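You operate a simulated robot arm through the tools that you are given. There is no shell and no other tool. Be economical: measure what you need, move in short steps, check, and stop when the job is done.

You run a simulated robot arm. Do the job below in one go: nothing can be reset, and whatever is moved stays where it is left.

## Task
Put the 320 rubber buffer from the top of the trestle table on the thin green gasket and the 155 rubber buffer on top of the blue type plate there.
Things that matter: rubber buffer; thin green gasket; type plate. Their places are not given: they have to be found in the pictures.

Only the result counts: the job must be done as asked and must still hold three seconds after the hand-in. Knocking over, shifting, dropping, spilling or breaking anything else fails it.

## Robot
A 7-joint arm with a two-finger parallel gripper, fixed in place. Base frame: the origin is at the foot of the arm, x ahead of it, y to its left, z up; the work surface is at about z = 780. Lengths are in mm, angles in degrees, forces in N, time in s.
With the tool pointing down near the work surface it reaches from about 300 to 700 mm from the base axis. Its first joint turns from -66.0 to 66.0 degrees. Payload 1.57 kg.
The tool frame sits at the grasp point between the pads (the TCP): z along the fingers, y along the line on which they close. The tips reach 30 mm beyond it. Largest opening 110 mm; finger width 24, thickness 12; the body of the gripper, 48 by 112 mm, starts 78 mm behind the TCP.
Orientation is told as [roll, pitch, yaw] about the base's x, y, z axes, in that order, counted from this pose: with the fingers straight down and closing along the base's y, the tool's x points along the base's -x, its y along +y and its z along -z.

## Interface
- The arm moves only by the tool jog_arm. Its argument "deltas" is a list of rows, each an object of numbers (a shift or turn left out is 0, a gripper value left out holds the last): "claw": the gripper command, from -1 (fully open) to 1 (shut), values between in proportion; "x", "y", "z": the shift along the tool's x, y, z in mm; "ax", "ay", "az": the turn, a rotation vector about the tool's x, y, z in degrees. In form: [{"claw": .., "x": .., "y": .., "z": .., "ax": .., "ay": .., "az": ..}, ...]. A call has 1 to 10 rows; each row shifts and turns the commanded pose from where the row before left it, along the tool's axes as they then stand. A row lasts 0.2 s, in which the tool goes at most 50 mm and 8.6 degrees; a call with a longer step from one row to the next is refused whole, and so is a gripper value outside its range. Where a pose cannot be reached the arm comes as near as it can. A force on the tool above 40 N (or 10 N above the force at the start of the call, whichever is more), or a blocked arm, ends the call early, and 0.2 s more pass. Each finger travels about 108 mm/s and halts on what it meets, pressing with about 32 N; the grip force reading is that of the motor and also rises with nothing between the fingers. The clock runs only during rows and for 0.2 s after the last one: add rows that do not move to give the fingers time. It gives the time, the measured TCP pose, the force on the tool (base axes), the opening and the grip force at its end, in the units of the frame above (readings bear some noise), and new pictures: "pictures" is both (left out), scene, wrist or none.
- Cameras (640 x 400 px; columns grow to the right, rows downward): "scene" is fixed at [170.2, -405.1, 1384.7]; the picture's right is [0.69, -0.73, 0.00], its down [-0.53, -0.50, -0.68] and it looks along [0.49, 0.47, -0.73] (base axes); focal length 336 px, centre (320, 200). "wrist" rides on the gripper at [-36, 0, -80] in the tool frame; the picture's right is [0.00, -1.00, 0.00], its down [0.97, 0.00, -0.24] and it looks along [0.24, 0.00, 0.97] (tool axes); focal length 218 px, centre (320, 200).
- pixel_to_xyz(camera, pixels): for up to 12 pixels [column, row] of the newest picture of that camera ("zoom" is the newest enlarged one), the place [x, y, z] in the base frame of the surface seen there, good to about 2 mm. It takes no simulated time.
- inspect(camera, box): a new picture of the part [left, top, right, bottom] of that camera's present view, enlarged. It takes no simulated time.
- job_done(): hands the job in; it is judged then, once.

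Go step by step. Measure first, check grasps and placings, and put right what went wrong. The budget is 60 turns and 120 pictures, counting those below and the enlarged ones. Unless the task says otherwise, let go and move clear before handing in, and close with one line.

The tools are called after "Call:" by a JSON object that holds its "name" and its "arguments". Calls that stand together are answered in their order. jog_arm: Moves the arm, as the interface text tells. Its arguments: {"type":"object","properties":{"deltas":{"type":"array","items":{"type":"object","properties":{"claw":{"type":"number"},"x":{"type":"number"},"y":{"type":"number"},"z":{"type":"number"},"ax":{"type":"number"},"ay":{"type":"number"},"az":{"type":"number"}}}},"pictures":{"type":"string","enum":["both","scene","wrist","none"]}},"required":["deltas"]} The other tools are called the same way: pixel_to_xyz (camera, pixels) gives the place of the surface under pixels of a picture; inspect (camera, box) takes an enlarged picture of a part of a camera's view; job_done () hands the job in.

At the start:

```text
time_s: 0.0
tcp_pos: [428.3, -196.3, 1020.6]
tool_rot: [0.0, 0.0, -0.1]
ft_force: [-0.2, -0.5, -0.1]
gripper_width: 110.2
grip_force: 0.0
```

scene: 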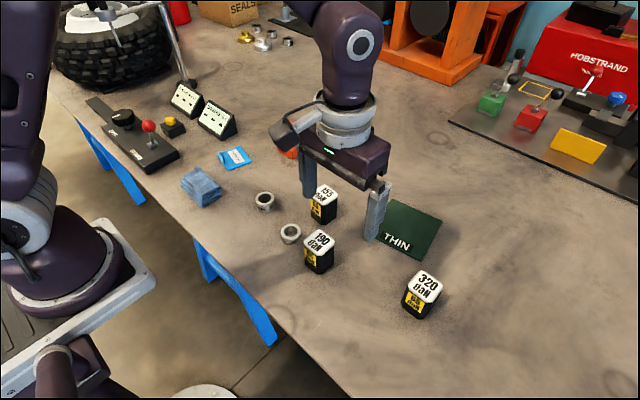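
wrist: 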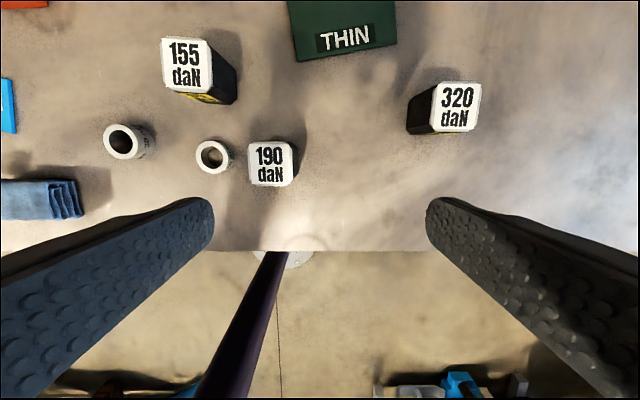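

The scene shows three buffers: 155 at (323,200), 190 at (318,250) and 320 at (422,292). The green THIN gasket is near (410,228), and a blue plate at (234,157) may be the type plate. I'll enlarge the view and measure these.

Call:
{"name": "inspect", "arguments": {"camera": "scene", "box": [170, 120, 330, 220]}}

Call:
{"name": "inspect", "arguments": {"camera": "scene", "box": [290, 170, 482, 330]}}

Call:
{"name": "pixel_to_xyz", "arguments": {"camera": "scene", "pixels": [[219, 154], [241, 147], [251, 162], [228, 169], [234, 158], [392, 199], [442, 220], [420, 261], [376, 240], [425, 285], [320, 238], [326, 191]]}}

Call:
{"name": "pixel_to_xyz", "arguments": {"camera": "wrist", "pixels": [[164, 40], [208, 40], [212, 88], [166, 88], [440, 83], [480, 85], [475, 131], [431, 130], [290, 20], [298, 60], [396, 43], [394, 5]]}}

```text
4.00 times, centred on (250, 170) of scene
```

zoom: 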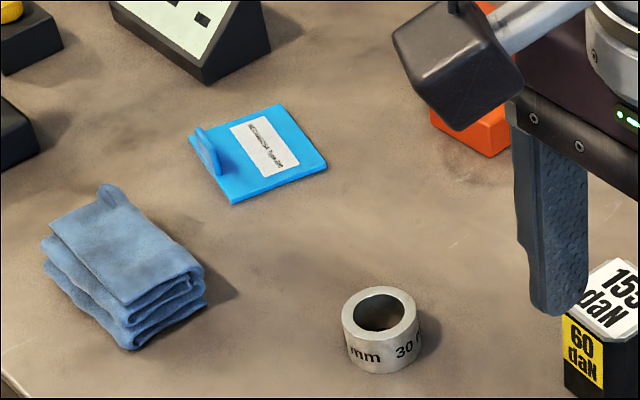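

```text
2.50 times, centred on (386, 250) of scene
```

zoom: 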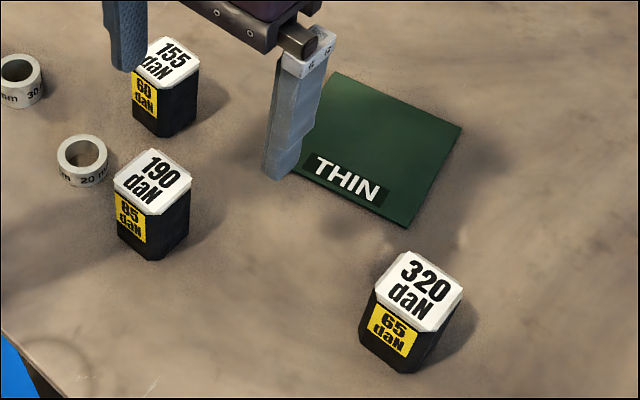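

```text
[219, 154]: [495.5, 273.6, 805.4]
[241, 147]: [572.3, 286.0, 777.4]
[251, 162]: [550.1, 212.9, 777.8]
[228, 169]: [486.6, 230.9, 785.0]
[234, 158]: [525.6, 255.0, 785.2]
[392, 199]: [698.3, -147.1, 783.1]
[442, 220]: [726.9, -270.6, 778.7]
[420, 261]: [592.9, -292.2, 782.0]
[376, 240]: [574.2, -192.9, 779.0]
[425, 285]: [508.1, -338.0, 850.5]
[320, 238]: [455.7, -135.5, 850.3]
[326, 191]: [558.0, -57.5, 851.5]
```

```text
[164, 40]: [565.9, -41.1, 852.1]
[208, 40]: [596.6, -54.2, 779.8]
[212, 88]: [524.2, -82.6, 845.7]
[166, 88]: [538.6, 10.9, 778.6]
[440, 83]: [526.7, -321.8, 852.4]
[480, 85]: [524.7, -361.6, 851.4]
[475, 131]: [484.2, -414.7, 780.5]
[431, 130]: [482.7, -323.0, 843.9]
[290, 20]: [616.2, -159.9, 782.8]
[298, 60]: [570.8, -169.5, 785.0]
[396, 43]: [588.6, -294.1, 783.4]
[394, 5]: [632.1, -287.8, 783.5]
```

The buffers stand about 70 mm tall with tops near z=851. The blue plate at (234,158) has a raised tab on its left edge, so I'll read its label and get precise corners for everything.

Call:
{"name": "inspect", "arguments": {"camera": "scene", "box": [210, 137, 258, 177]}}

Call:
{"name": "inspect", "arguments": {"camera": "wrist", "box": [390, 60, 500, 150]}}

```text
10.00 times, centred on (234, 157) of scene
```

zoom: 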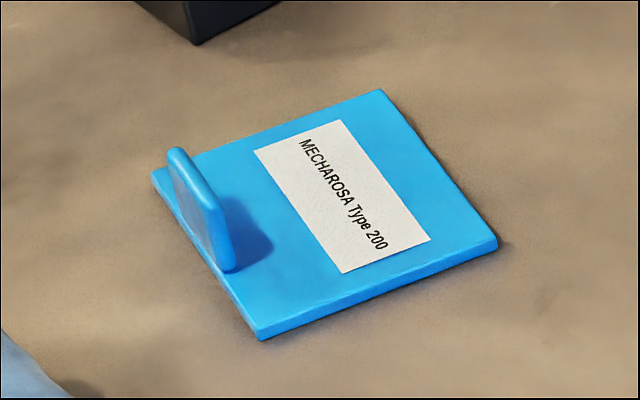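

```text
4.44 times, centred on (445, 105) of wrist
```

zoom: 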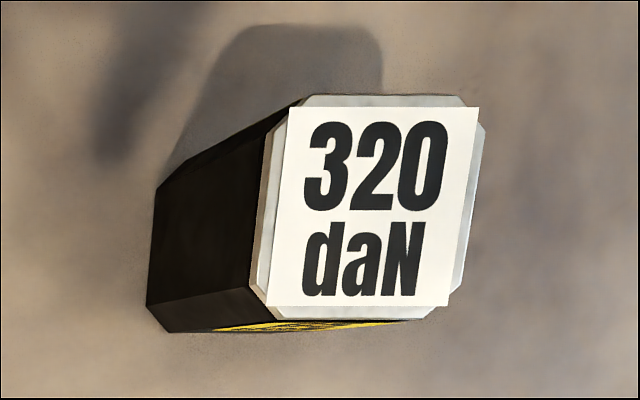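

The blue plate reads "MECHAROSA Type 200", so it is the type plate. The wrist zoom shows the 320 top clearly, so I'll measure its label corners.

Call:
{"name": "pixel_to_xyz", "arguments": {"camera": "zoom", "pixels": [[290, 110], [475, 112], [446, 302], [270, 302], [370, 206], [375, 98], [355, 314], [264, 210], [470, 200], [200, 210]]}}

Call:
{"name": "inspect", "arguments": {"camera": "wrist", "box": [145, 25, 255, 115]}}

```text
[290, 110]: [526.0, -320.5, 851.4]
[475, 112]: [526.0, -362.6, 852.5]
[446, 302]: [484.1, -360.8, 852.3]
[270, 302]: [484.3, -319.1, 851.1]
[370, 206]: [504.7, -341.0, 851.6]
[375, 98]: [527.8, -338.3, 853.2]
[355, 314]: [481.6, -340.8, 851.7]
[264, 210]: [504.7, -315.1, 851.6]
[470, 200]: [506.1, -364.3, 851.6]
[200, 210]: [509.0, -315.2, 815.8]
```

```text
4.44 times, centred on (200, 70) of wrist
```

zoom: 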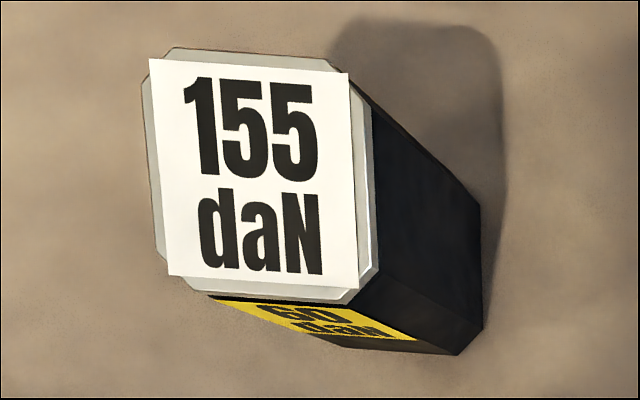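

The 320 is centred at about (505,-340.5) with almost no yaw. Next I'll measure the 155 from this zoom.

Call:
{"name": "pixel_to_xyz", "arguments": {"camera": "zoom", "pixels": [[152, 62], [345, 76], [355, 284], [172, 272], [260, 175], [147, 170], [368, 180], [250, 53], [260, 290], [420, 200]]}}

Call:
{"name": "jog_arm", "arguments": {"deltas": [{"claw": -1, "y": -36, "x": -19}, {"y": -36, "x": -19}, {"y": -36, "x": -19}, {"y": -36, "x": -20}, {}]}}

```text
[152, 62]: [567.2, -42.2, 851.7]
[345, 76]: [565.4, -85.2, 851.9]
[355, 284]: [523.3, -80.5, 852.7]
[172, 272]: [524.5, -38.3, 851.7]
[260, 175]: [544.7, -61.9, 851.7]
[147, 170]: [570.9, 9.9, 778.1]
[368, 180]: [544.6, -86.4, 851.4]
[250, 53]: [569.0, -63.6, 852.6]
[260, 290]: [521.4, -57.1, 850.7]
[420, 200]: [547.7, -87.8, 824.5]
```

```text
time_s: 1.2
tcp_pos: [507.3, -339.6, 1021.9]
tool_rot: [0.1, 0.0, 0.0]
ft_force: [-0.5, 0.4, -0.4]
gripper_width: 109.8
grip_force: 0.0
```

scene: 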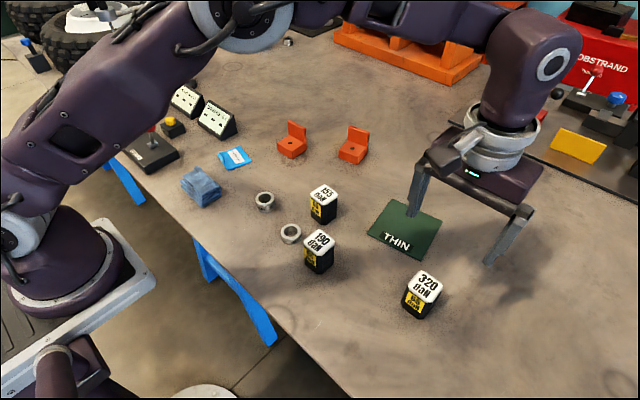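
wrist: 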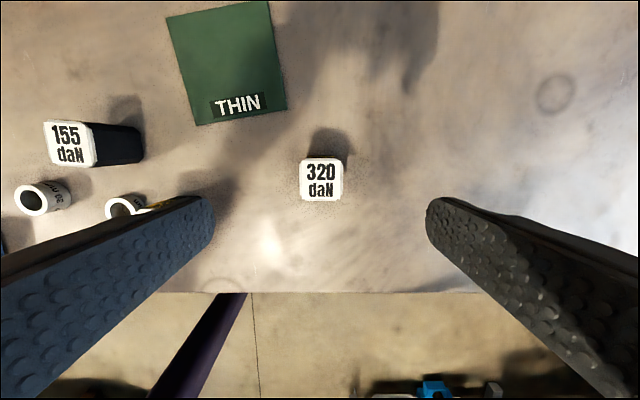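

The gasket is now fully visible in the wrist view, with corners near (166,17), (268,1), (287,110) and (197,125), and the 320 sits centred between the fingers. I'll measure the gasket and then descend onto the 320.

Call:
{"name": "pixel_to_xyz", "arguments": {"camera": "wrist", "pixels": [[168, 19], [266, 3], [285, 108], [199, 123], [230, 60]]}}

Call:
{"name": "pixel_to_xyz", "arguments": {"camera": "scene", "pixels": [[391, 201], [440, 221], [420, 258], [369, 235], [405, 225]]}}

Call:
{"name": "jog_arm", "arguments": {"deltas": [{"z": 40, "x": 2}, {"z": 40}, {"z": 40}, {"z": 40}, {"z": 40}, {}], "pictures": "both"}}

```text
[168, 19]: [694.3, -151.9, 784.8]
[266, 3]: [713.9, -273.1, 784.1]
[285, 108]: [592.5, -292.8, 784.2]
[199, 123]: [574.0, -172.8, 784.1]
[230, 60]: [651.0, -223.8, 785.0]
```

```text
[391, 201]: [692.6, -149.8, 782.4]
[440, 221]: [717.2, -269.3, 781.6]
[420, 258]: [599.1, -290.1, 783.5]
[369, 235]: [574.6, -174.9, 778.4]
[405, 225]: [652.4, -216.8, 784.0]
```

```text
time_s: 2.6
tcp_pos: [504.3, -340.5, 822.3]
tool_rot: [0.0, -0.1, 0.0]
ft_force: [0.2, 0.4, 0.7]
gripper_width: 110.0
grip_force: 0.2
```

scene: 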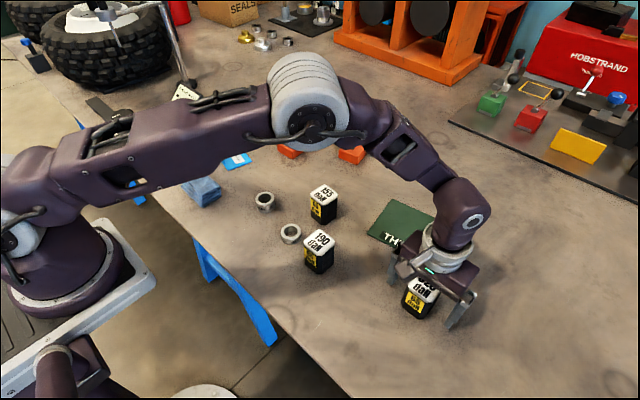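
wrist: 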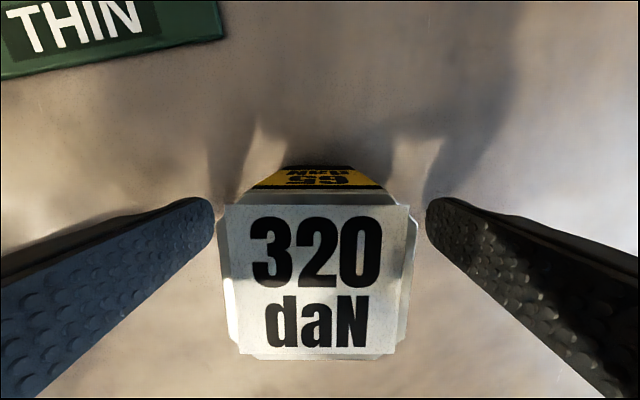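

The fingers straddle the 320 evenly in the wrist view, and the gasket centre is about (643,-222) with its top at z 784. Closing the gripper now.

Call:
{"name": "jog_arm", "arguments": {"deltas": [{"claw": 1}, {}, {}, {}, {}], "pictures": "wrist"}}

```text
time_s: 3.8
tcp_pos: [504.5, -340.7, 822.6]
tool_rot: [0.1, 0.1, -0.1]
ft_force: [0.2, 0.2, 0.7]
gripper_width: 50.1
grip_force: 32.1
```

wrist: 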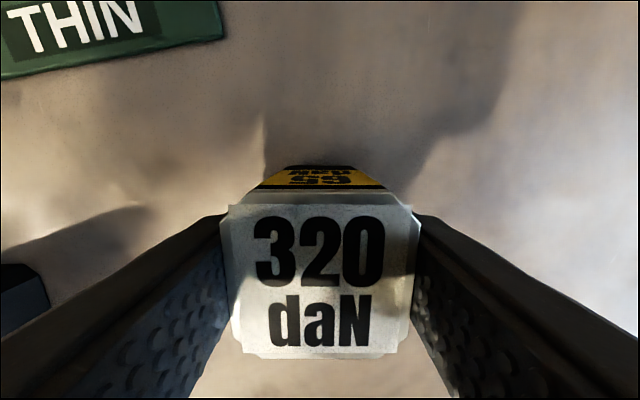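

The grip holds at 50.1 mm and 32 N. I'll lift 60 mm and check the buffer comes along.

Call:
{"name": "jog_arm", "arguments": {"deltas": [{"z": -15}, {"z": -25}, {"z": -25}, {}], "pictures": "both"}}

```text
time_s: 4.8
tcp_pos: [504.9, -337.7, 884.3]
tool_rot: [0.0, 0.0, 0.0]
ft_force: [0.2, 0.0, -2.0]
gripper_width: 50.0
grip_force: 31.6
```

scene: 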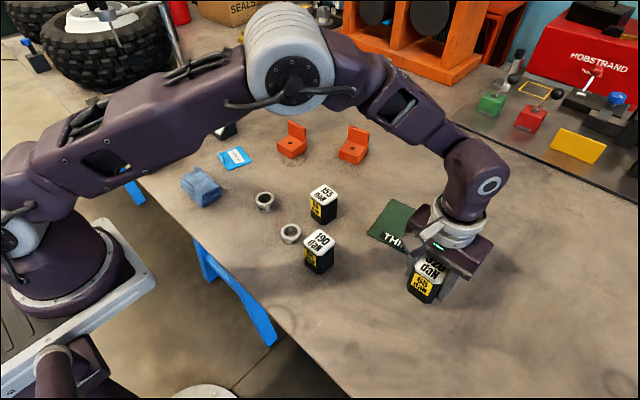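
wrist: 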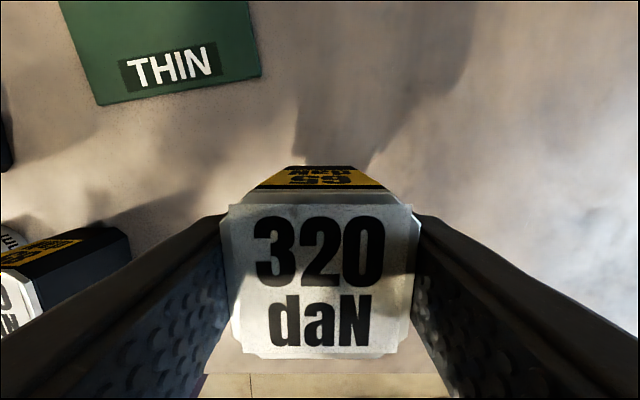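

The 320 came up with the gripper. I'll carry it over the gasket: base +136 in x and +116 in y.

Call:
{"name": "jog_arm", "arguments": {"deltas": [{"x": -27, "y": 23}, {"x": -27, "y": 23}, {"x": -27, "y": 23}, {"x": -27, "y": 23}, {"x": -28, "y": 24}, {}, {}], "pictures": "both"}}

```text
time_s: 6.4
tcp_pos: [637.7, -222.2, 882.5]
tool_rot: [-0.1, 0.0, 0.1]
ft_force: [0.5, -0.7, -2.8]
gripper_width: 49.8
grip_force: 32.0
```

scene: 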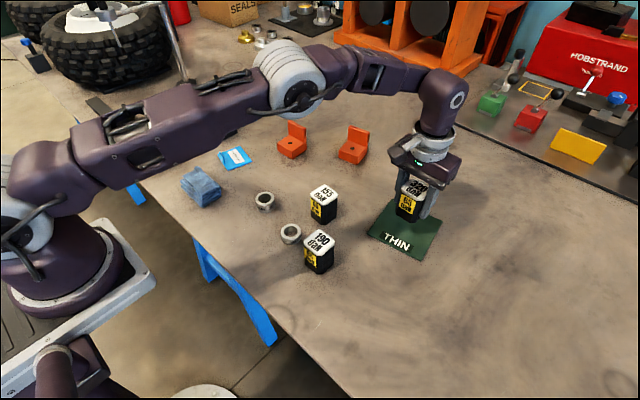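
wrist: 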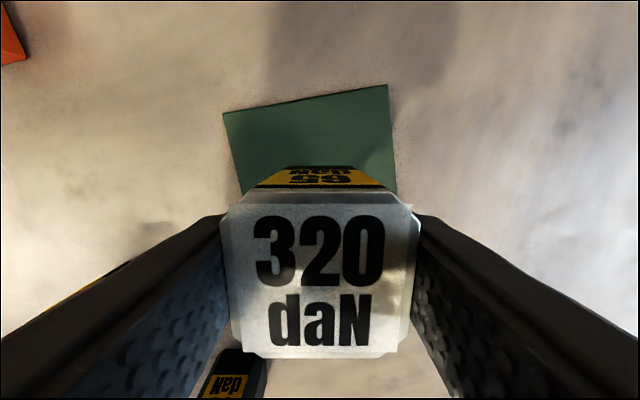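

The buffer hangs over the gasket centre. I'll lower it to just above contact (about z 827) and approach slowly.

Call:
{"name": "jog_arm", "arguments": {"deltas": [{"z": 20}, {"z": 18}, {"z": 10}, {"z": 3}, {"z": 1}, {}], "pictures": "scene"}}

```text
time_s: 7.8
tcp_pos: [639.3, -223.7, 834.0]
tool_rot: [0.0, -0.2, 0.0]
ft_force: [-0.3, -0.6, -2.9]
gripper_width: 49.9
grip_force: 32.2
```

scene: 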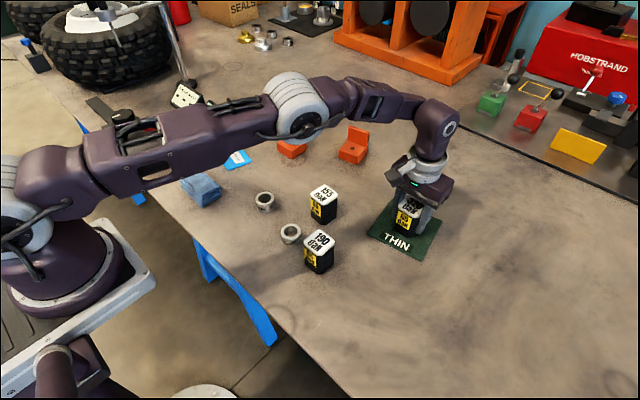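

There is no contact yet (-2.9 N) at z 834. I'll continue down in 1–2 mm steps.

Call:
{"name": "jog_arm", "arguments": {"deltas": [{"z": 2}, {"z": 2}, {"z": 1}, {"z": 1}, {}], "pictures": "scene"}}

```text
time_s: 9.0
tcp_pos: [640.2, -223.1, 826.6]
tool_rot: [0.0, 0.0, 0.0]
ft_force: [-0.7, -0.5, -2.9]
gripper_width: 49.6
grip_force: 32.8
```

scene: 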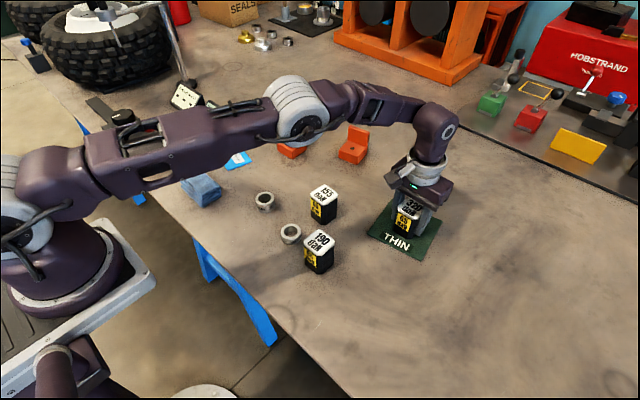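

There is still no contact force at z 826.6, so I'll go on 0.7 mm at a time.

Call:
{"name": "jog_arm", "arguments": {"deltas": [{"z": 0.7}, {"z": 0.7}, {}], "pictures": "none"}}

```text
time_s: 9.8
tcp_pos: [640.9, -223.9, 825.5]
tool_rot: [0.0, -0.1, 0.0]
ft_force: [-6.9, 3.3, 14.1]
gripper_width: 49.8
grip_force: 31.6
```

Contact: the vertical force is now +14 N, so the buffer rests on the gasket. I'll release with the arm still and then check.

Call:
{"name": "jog_arm", "arguments": {"deltas": [{"z": -0.5, "claw": 0.6}, {"claw": -0.6}, {"claw": -0.6}, {"claw": -0.6}, {}], "pictures": "wrist"}}

```text
time_s: 11.0
tcp_pos: [640.5, -223.7, 826.5]
tool_rot: [-0.1, -0.1, 0.1]
ft_force: [0.6, 0.0, -0.6]
gripper_width: 87.7
grip_force: 0.0
```

wrist: 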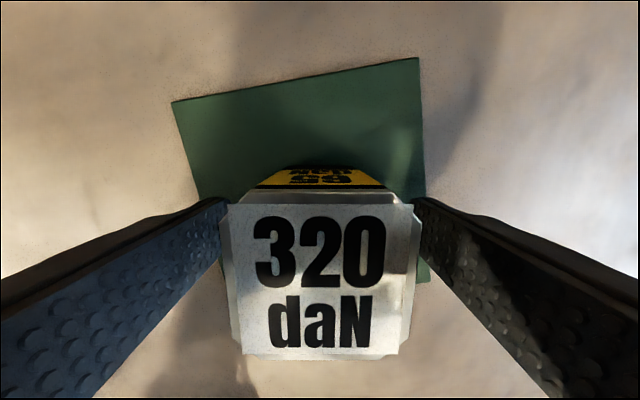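

The 320 stands free on the gasket. I'll rise straight up, then travel over to the 155 at about (545,-62), turned about -4° in yaw.

Call:
{"name": "jog_arm", "arguments": {"deltas": [{"z": -25}, {"z": -40}, {"z": -45}, {"z": -45}, {"x": 32, "y": 40, "az": 2, "claw": -1}, {"x": 32, "y": 40, "az": 2}, {"x": 31, "y": 41}, {"y": 41}, {}, {}], "pictures": "both"}}

```text
refused: row 5 steps farther than a row can; nothing moved
```

Call:
{"name": "jog_arm", "arguments": {"deltas": [{"z": -25}, {"z": -40}, {"z": -45}, {"z": -45}, {"x": 24, "y": 40, "az": 2, "claw": -1}, {"x": 24, "y": 40, "az": 2}, {"x": 24, "y": 40}, {"x": 18, "y": 40}, {}, {}], "pictures": "both"}}

```text
time_s: 13.2
tcp_pos: [554.3, -60.9, 979.6]
tool_rot: [0.1, 0.0, -4.0]
ft_force: [0.0, -0.4, 0.1]
gripper_width: 110.0
grip_force: 0.1
```

scene: 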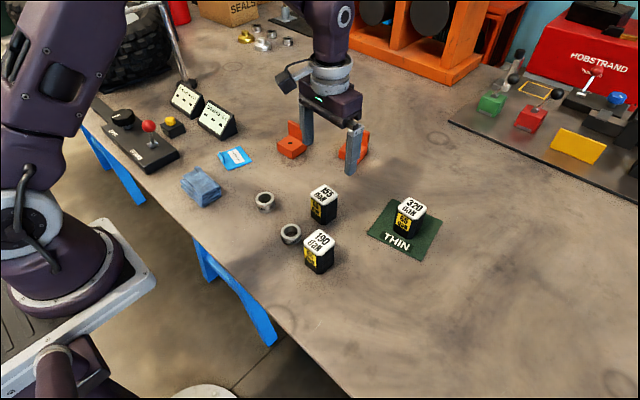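
wrist: 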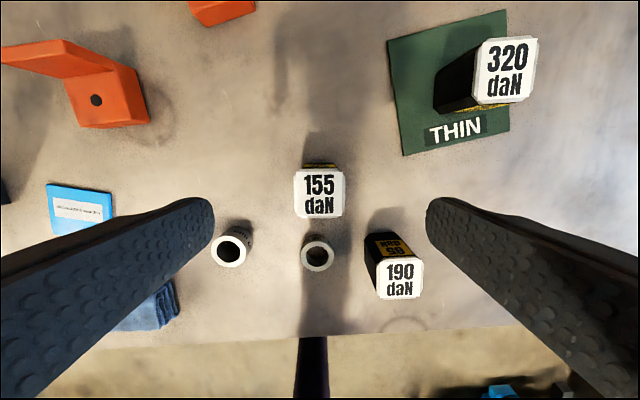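

The 320 stands upright on the gasket. The 155 is at (319,194) in the wrist view and looks square to the gripper, with the rings at (230,248) and (317,252). I'll measure clearances.

Call:
{"name": "pixel_to_xyz", "arguments": {"camera": "wrist", "pixels": [[295, 173], [342, 172], [345, 215], [297, 218], [230, 232], [243, 240], [317, 236], [332, 250], [230, 262], [402, 262]]}}

Call:
{"name": "inspect", "arguments": {"camera": "scene", "box": [210, 137, 258, 177]}}

```text
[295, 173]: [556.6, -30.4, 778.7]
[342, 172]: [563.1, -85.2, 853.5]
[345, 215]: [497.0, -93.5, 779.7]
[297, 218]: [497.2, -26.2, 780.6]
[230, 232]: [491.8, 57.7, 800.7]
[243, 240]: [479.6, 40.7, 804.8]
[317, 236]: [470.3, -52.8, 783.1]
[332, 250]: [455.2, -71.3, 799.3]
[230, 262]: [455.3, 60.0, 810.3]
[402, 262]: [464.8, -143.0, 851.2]
```

```text
10.00 times, centred on (234, 157) of scene
```

zoom: 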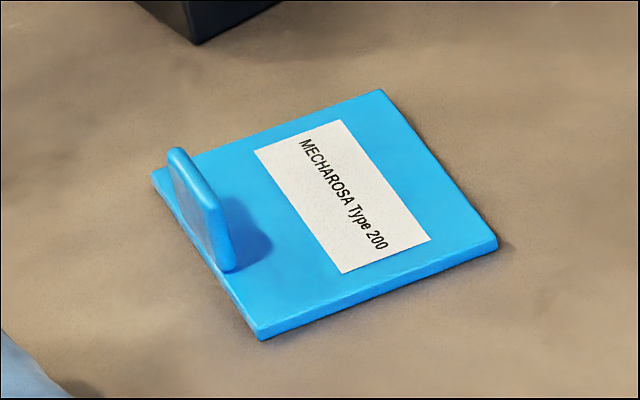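

The rings and the 190 are clear of the finger positions. I'll measure the plate's corners and tab, and descend to z 836 so the tips stay above the tab when placing.

Call:
{"name": "pixel_to_xyz", "arguments": {"camera": "zoom", "pixels": [[158, 177], [378, 93], [492, 240], [262, 328], [340, 200], [178, 152], [212, 185], [232, 265], [256, 152], [335, 122], [428, 238], [344, 270]]}}

Call:
{"name": "jog_arm", "arguments": {"deltas": [{"z": 30, "x": 9}, {"z": 38}, {"z": 38}, {"z": 37}, {}, {}], "pictures": "both"}}

```text
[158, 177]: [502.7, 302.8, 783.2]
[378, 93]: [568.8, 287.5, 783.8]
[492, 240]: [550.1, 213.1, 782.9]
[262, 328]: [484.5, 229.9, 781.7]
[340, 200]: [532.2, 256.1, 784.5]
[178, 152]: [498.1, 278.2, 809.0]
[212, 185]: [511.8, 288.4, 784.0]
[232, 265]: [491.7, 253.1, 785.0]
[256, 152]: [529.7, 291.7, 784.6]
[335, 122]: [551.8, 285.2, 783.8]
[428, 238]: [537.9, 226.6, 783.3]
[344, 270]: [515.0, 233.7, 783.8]
```

```text
time_s: 14.6
tcp_pos: [549.2, -60.1, 838.7]
tool_rot: [0.0, -0.1, -4.0]
ft_force: [-0.2, 0.1, -0.3]
gripper_width: 109.9
grip_force: 0.1
```

scene: 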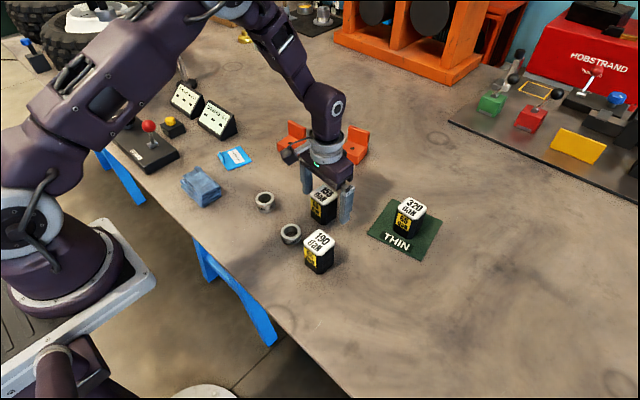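
wrist: 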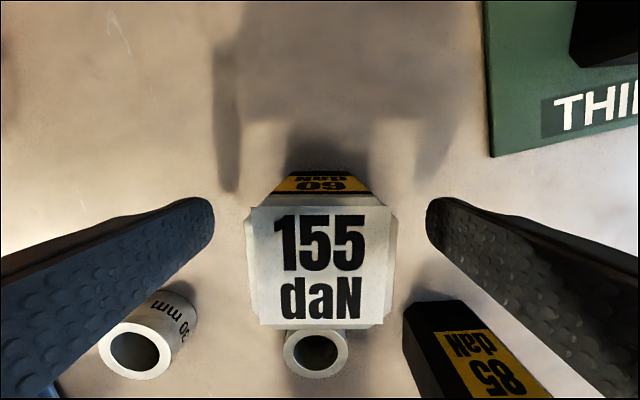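

The plate measures about 68 x 76 mm, centre (526,258), yaw -14°, with the tab along the near edge. The TCP x reads 549 against a target of 545, so I'll check where the buffer really is before closing.

Call:
{"name": "pixel_to_xyz", "arguments": {"camera": "wrist", "pixels": [[252, 210], [386, 210], [383, 322], [260, 322], [320, 265]]}}

Call:
{"name": "jog_arm", "arguments": {"deltas": [{}], "pictures": "none"}}

```text
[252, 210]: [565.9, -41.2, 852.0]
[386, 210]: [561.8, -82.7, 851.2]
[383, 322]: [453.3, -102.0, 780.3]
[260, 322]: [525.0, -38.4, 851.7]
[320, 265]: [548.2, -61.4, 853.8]
```

```text
time_s: 15.0
tcp_pos: [548.4, -60.2, 837.9]
tool_rot: [0.1, 0.0, -4.0]
ft_force: [-0.4, -0.1, -0.1]
gripper_width: 110.1
grip_force: 0.0
```

The buffer centre is (545,-61.5). I'll shift 3 mm back and close.

Call:
{"name": "jog_arm", "arguments": {"deltas": [{"x": 3, "y": -1, "z": 1}, {}, {"claw": 1}, {}, {}, {}, {}], "pictures": "none"}}

```text
time_s: 16.6
tcp_pos: [546.8, -61.1, 837.4]
tool_rot: [0.0, 0.0, -4.0]
ft_force: [0.0, 3.8, 2.2]
gripper_width: 49.9
grip_force: 31.8
```

The grip is 49.9 mm at 32 N. I'll lift about 70 mm, enough to clear the rings and the plate's tab.

Call:
{"name": "jog_arm", "arguments": {"deltas": [{"z": -10}, {"z": -20}, {"z": -30}, {"z": -30}, {}, {}], "pictures": "both"}}

```text
time_s: 18.0
tcp_pos: [545.6, -60.5, 925.9]
tool_rot: [0.0, -0.1, -4.1]
ft_force: [-0.4, 0.9, -3.6]
gripper_width: 49.9
grip_force: 31.9
```

scene: 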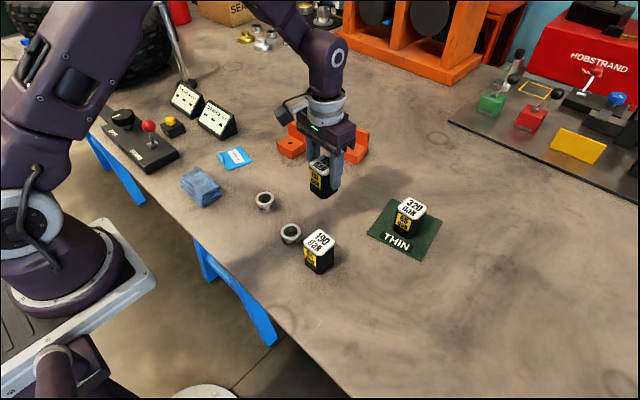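
wrist: 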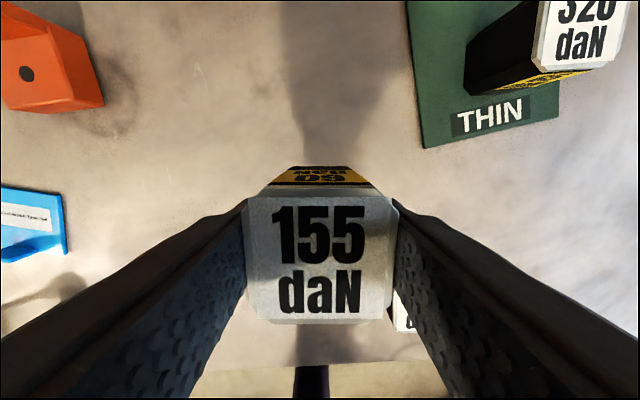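

The 155 is held square and clear. I'll move towards the plate, stopping short at about (530,150) and turning to yaw -14°, to look at the plate from close.

Call:
{"name": "pixel_to_xyz", "arguments": {"camera": "scene", "pixels": [[291, 123], [290, 155], [278, 148], [305, 150], [217, 108]]}}

Call:
{"name": "jog_arm", "arguments": {"deltas": [{"x": 5, "y": 34}, {"x": 5, "y": 35}, {"x": 5, "y": 35}, {"x": 5, "y": 35}, {"x": 5, "y": 35}, {"x": 5, "y": 35}, {"az": 5}, {"az": 5}, {}], "pictures": "both"}}

```text
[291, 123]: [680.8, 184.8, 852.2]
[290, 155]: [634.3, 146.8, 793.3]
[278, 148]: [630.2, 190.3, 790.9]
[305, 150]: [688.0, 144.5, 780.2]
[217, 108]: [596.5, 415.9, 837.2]
```

```text
time_s: 20.0
tcp_pos: [530.1, 151.1, 926.5]
tool_rot: [0.0, -0.1, -14.2]
ft_force: [0.7, -0.1, -2.0]
gripper_width: 49.9
grip_force: 31.7
```

scene: 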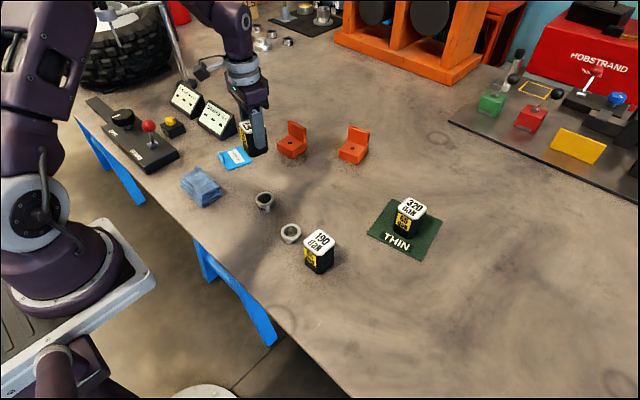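
wrist: 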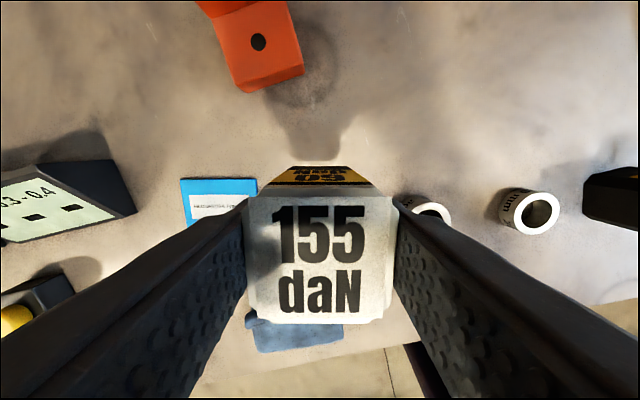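

The plate's far edge at (181..257,178) in the wrist view is parallel to the buffer, so -14° is right. I'll measure its visible edges from both cameras before going over it.

Call:
{"name": "pixel_to_xyz", "arguments": {"camera": "wrist", "pixels": [[183, 181], [220, 180], [255, 180], [187, 222], [185, 200]]}}

Call:
{"name": "inspect", "arguments": {"camera": "scene", "box": [210, 137, 258, 177]}}

```text
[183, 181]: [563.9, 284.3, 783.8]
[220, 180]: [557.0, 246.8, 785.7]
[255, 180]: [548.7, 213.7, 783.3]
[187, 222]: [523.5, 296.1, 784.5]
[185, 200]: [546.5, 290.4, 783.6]
```

```text
10.00 times, centred on (234, 157) of scene
```

zoom: 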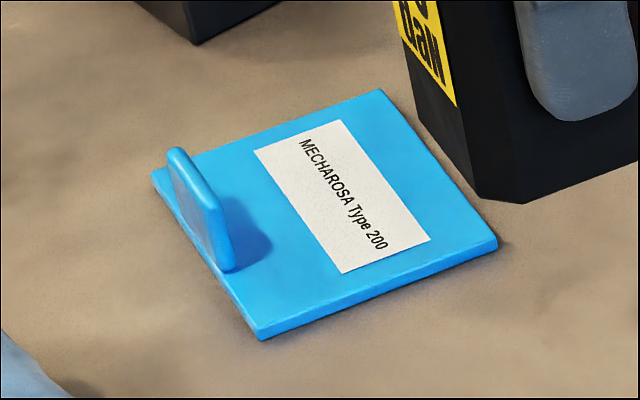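

In the plate's own frame the free area runs from the tab's inner face to the far edge, about 60 mm for the 50 mm buffer, so the target TCP is about (532,257). Moving over it at this height.

Call:
{"name": "jog_arm", "arguments": {"deltas": [{"x": 8, "y": 34}, {"x": 8, "y": 34}, {"x": 8, "y": 35}, {}, {}], "pictures": "both"}}

Call:
{"name": "inspect", "arguments": {"camera": "scene", "box": [202, 105, 274, 177]}}

```text
time_s: 21.2
tcp_pos: [531.6, 255.1, 926.6]
tool_rot: [0.0, -0.1, -14.0]
ft_force: [0.4, -0.1, -2.5]
gripper_width: 50.0
grip_force: 32.2
```

scene: 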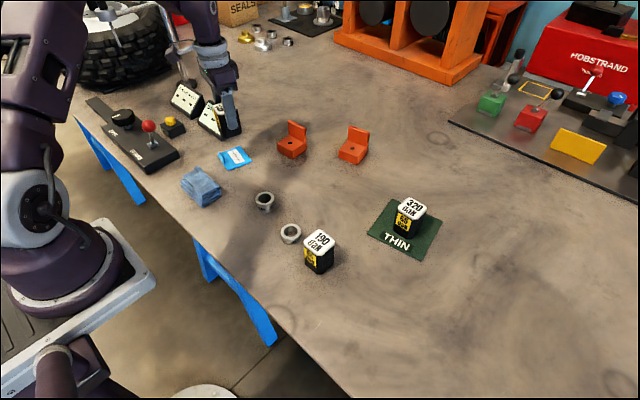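
wrist: 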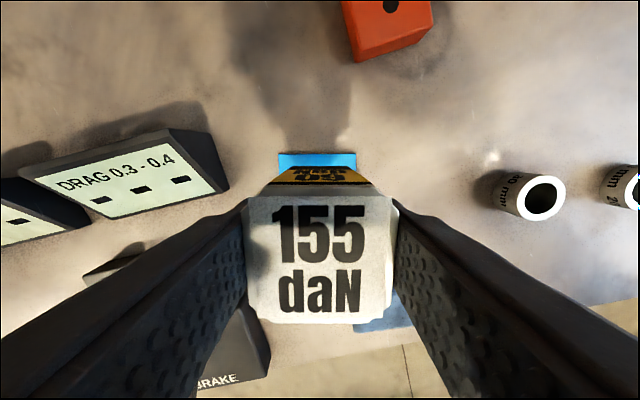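

```text
5.56 times, centred on (238, 141) of scene
```

zoom: 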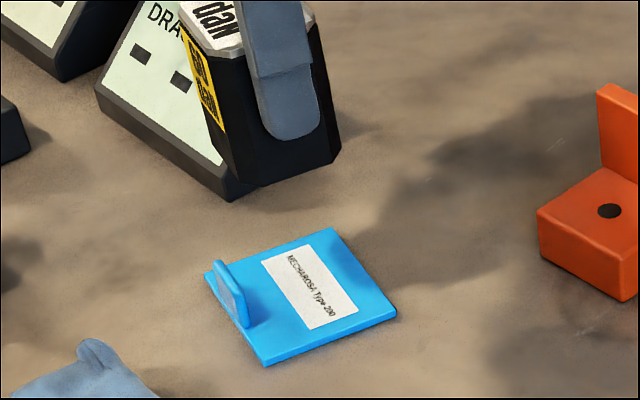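

The plate's far edge (278–357,155) is almost centred on the buffer. I'll shift 2 mm left, lower to z 870 (bottom about 813, just above the tab) and check alignment.

Call:
{"name": "jog_arm", "arguments": {"deltas": [{"y": 2, "z": 20}, {"z": 20}, {"z": 16}, {}, {}], "pictures": "both"}}

Call:
{"name": "inspect", "arguments": {"camera": "scene", "box": [210, 120, 258, 177]}}

Call:
{"name": "pixel_to_xyz", "arguments": {"camera": "wrist", "pixels": [[285, 140], [320, 140], [345, 140]]}}

```text
time_s: 22.4
tcp_pos: [531.8, 258.6, 871.0]
tool_rot: [0.1, 0.0, -14.0]
ft_force: [-0.1, 0.0, -2.1]
gripper_width: 49.8
grip_force: 32.0
```

scene: 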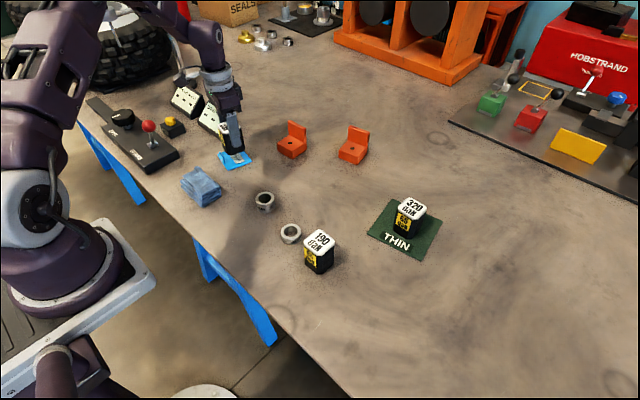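
wrist: 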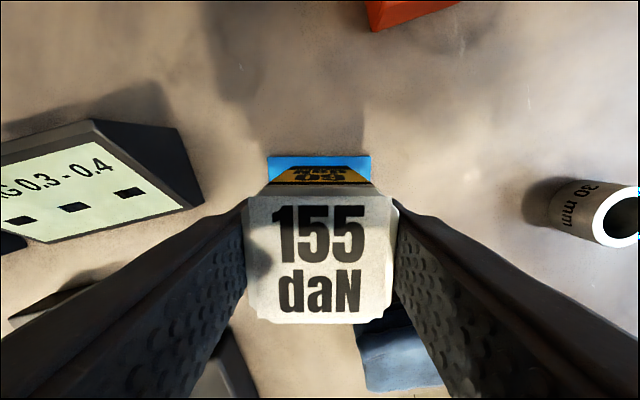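

```text
7.02 times, centred on (234, 148) of scene
```

zoom: 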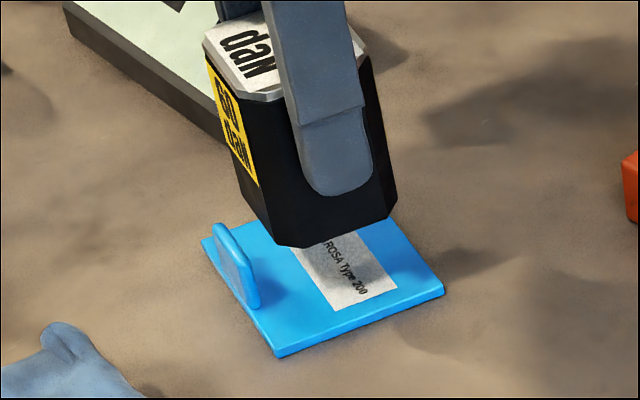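

```text
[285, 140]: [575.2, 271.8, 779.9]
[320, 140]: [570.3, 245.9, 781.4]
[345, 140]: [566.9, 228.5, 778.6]
```

The alignment looks good, with the buffer clear of the tab. I'll lower to about 848 and look from the side again.

Call:
{"name": "jog_arm", "arguments": {"deltas": [{"z": 9}, {"z": 8}, {"z": 5}, {}, {}], "pictures": "wrist"}}

Call:
{"name": "inspect", "arguments": {"camera": "scene", "box": [210, 125, 258, 177]}}

```text
time_s: 23.6
tcp_pos: [531.2, 257.4, 847.9]
tool_rot: [0.0, 0.1, -13.9]
ft_force: [0.4, 0.3, -2.9]
gripper_width: 49.8
grip_force: 32.1
```

wrist: 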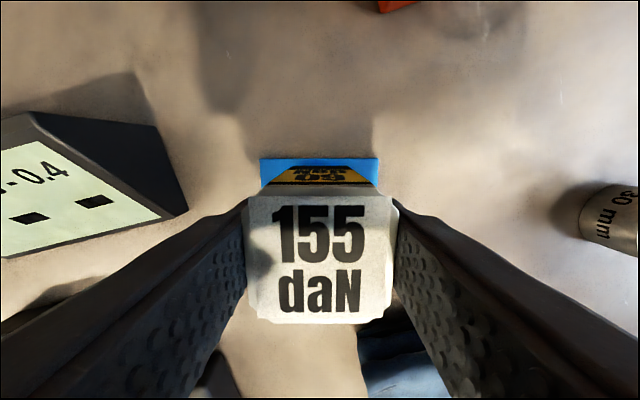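

```text
7.69 times, centred on (234, 151) of scene
```

zoom: 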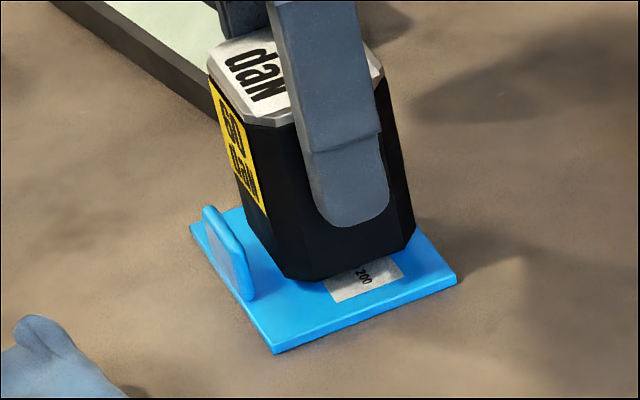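

The buffer sits between the tab and the far edge with a visible gap at the tab. I'll go down in small steps until contact, expected near z 842.

Call:
{"name": "jog_arm", "arguments": {"deltas": [{"z": 2}, {"z": 1}, {"z": 1}, {"z": 0.5}, {}], "pictures": "none"}}

Call:
{"name": "inspect", "arguments": {"camera": "scene", "box": [210, 125, 258, 177]}}

```text
time_s: 24.8
tcp_pos: [532.0, 257.2, 845.3]
tool_rot: [0.0, 0.0, -14.0]
ft_force: [0.9, -0.6, -2.1]
gripper_width: 50.0
grip_force: 32.4
```

```text
7.69 times, centred on (234, 151) of scene
```

zoom: 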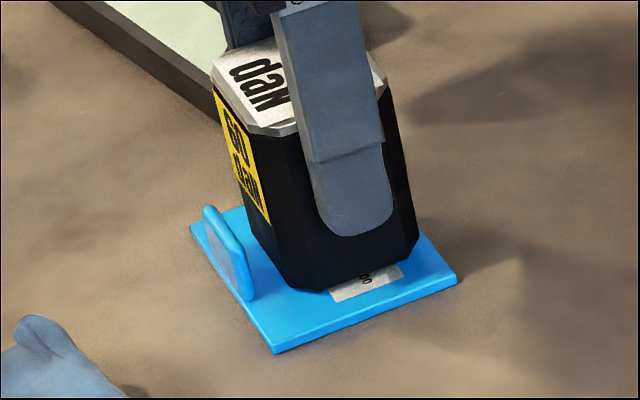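

There is no contact yet (-2 N) at 845. I'll continue slowly.

Call:
{"name": "jog_arm", "arguments": {"deltas": [{"z": 0.7}, {"z": 0.7}, {"z": 0.6}, {}], "pictures": "none"}}

```text
time_s: 25.8
tcp_pos: [532.3, 257.9, 842.9]
tool_rot: [0.0, -0.1, -13.9]
ft_force: [-3.4, -0.2, 4.9]
gripper_width: 49.6
grip_force: 32.0
```

The vertical force rose to about +5 N, so the buffer touches the plate. I'll release gently, partly opening so the left finger stays clear of the DRAG box.

Call:
{"name": "jog_arm", "arguments": {"deltas": [{"claw": 0.6, "z": -0.1}, {"claw": -0.4}, {}, {}, {}], "pictures": "wrist"}}

Call:
{"name": "inspect", "arguments": {"camera": "scene", "box": [210, 125, 258, 177]}}

```text
time_s: 27.0
tcp_pos: [533.5, 258.1, 841.2]
tool_rot: [0.0, 0.0, -14.1]
ft_force: [-0.2, 0.5, 0.5]
gripper_width: 76.8
grip_force: 0.1
```

wrist: 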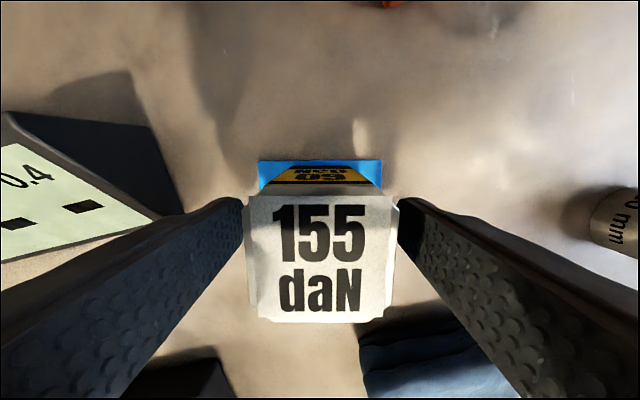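

```text
7.69 times, centred on (234, 151) of scene
```

zoom: 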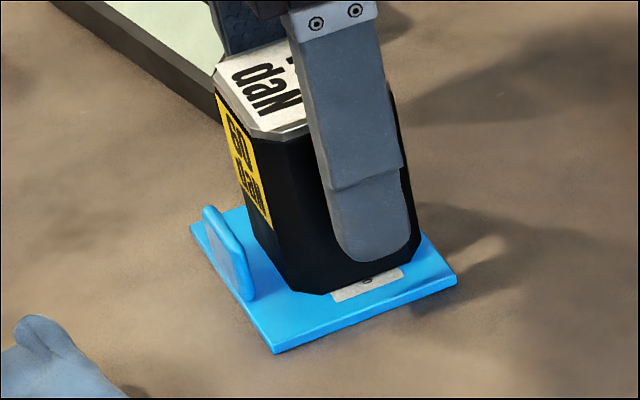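

The fingers are off and the 155 stands on the plate. I'll retreat straight up and check everything.

Call:
{"name": "jog_arm", "arguments": {"deltas": [{"z": -15}, {"z": -25}, {"z": -40}, {"z": -40}, {"z": -40}, {}, {}], "pictures": "both"}}

Call:
{"name": "inspect", "arguments": {"camera": "scene", "box": [202, 105, 274, 177]}}

Call:
{"name": "inspect", "arguments": {"camera": "scene", "box": [350, 180, 450, 270]}}

```text
time_s: 28.6
tcp_pos: [532.1, 256.6, 1003.8]
tool_rot: [-0.1, 0.0, -14.1]
ft_force: [-0.7, 0.0, 0.1]
gripper_width: 77.4
grip_force: 0.1
```

scene: 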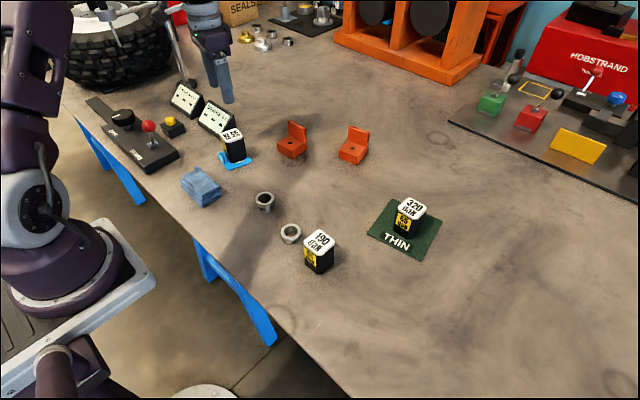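
wrist: 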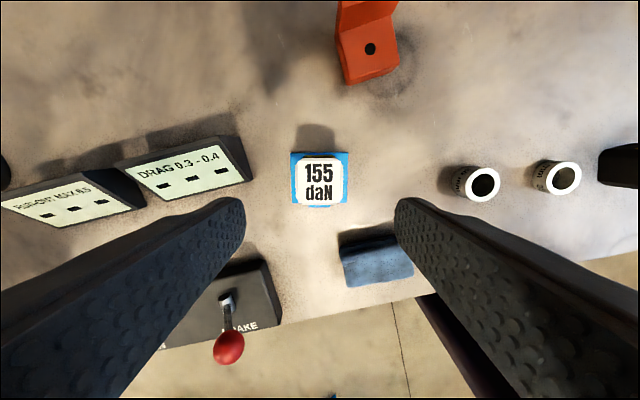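

```text
5.56 times, centred on (238, 141) of scene
```

zoom: 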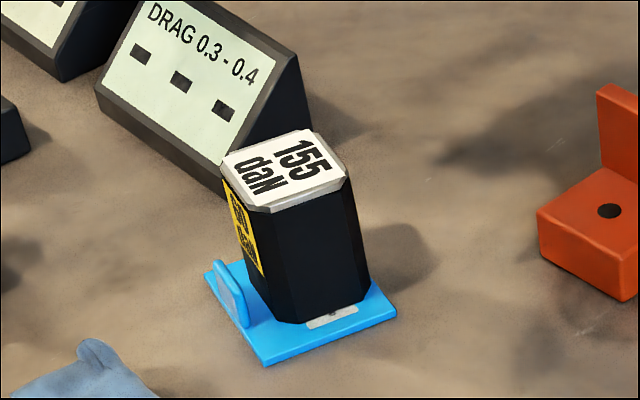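

```text
4.44 times, centred on (400, 225) of scene
```

zoom: 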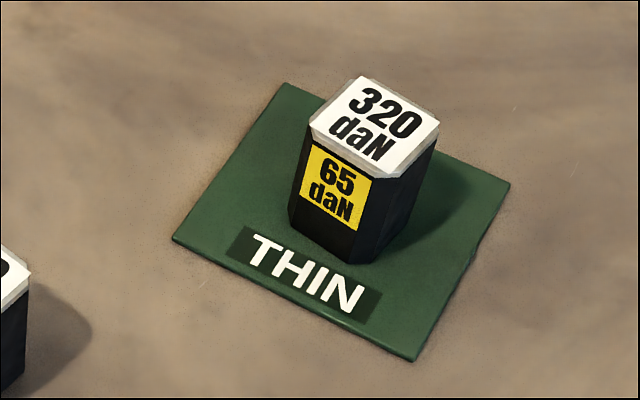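

Both buffers stand upright and fully on their targets, the gripper is clear, and nothing else has moved. Handing in.

Call:
{"name": "job_done", "arguments": {}}

```text
The job is handed in.
```

The 320 buffer is on the thin green gasket and the 155 buffer is on the blue type plate. Both were upright in the last pictures, with the gripper open and clear; the hand-in gave no verdict.
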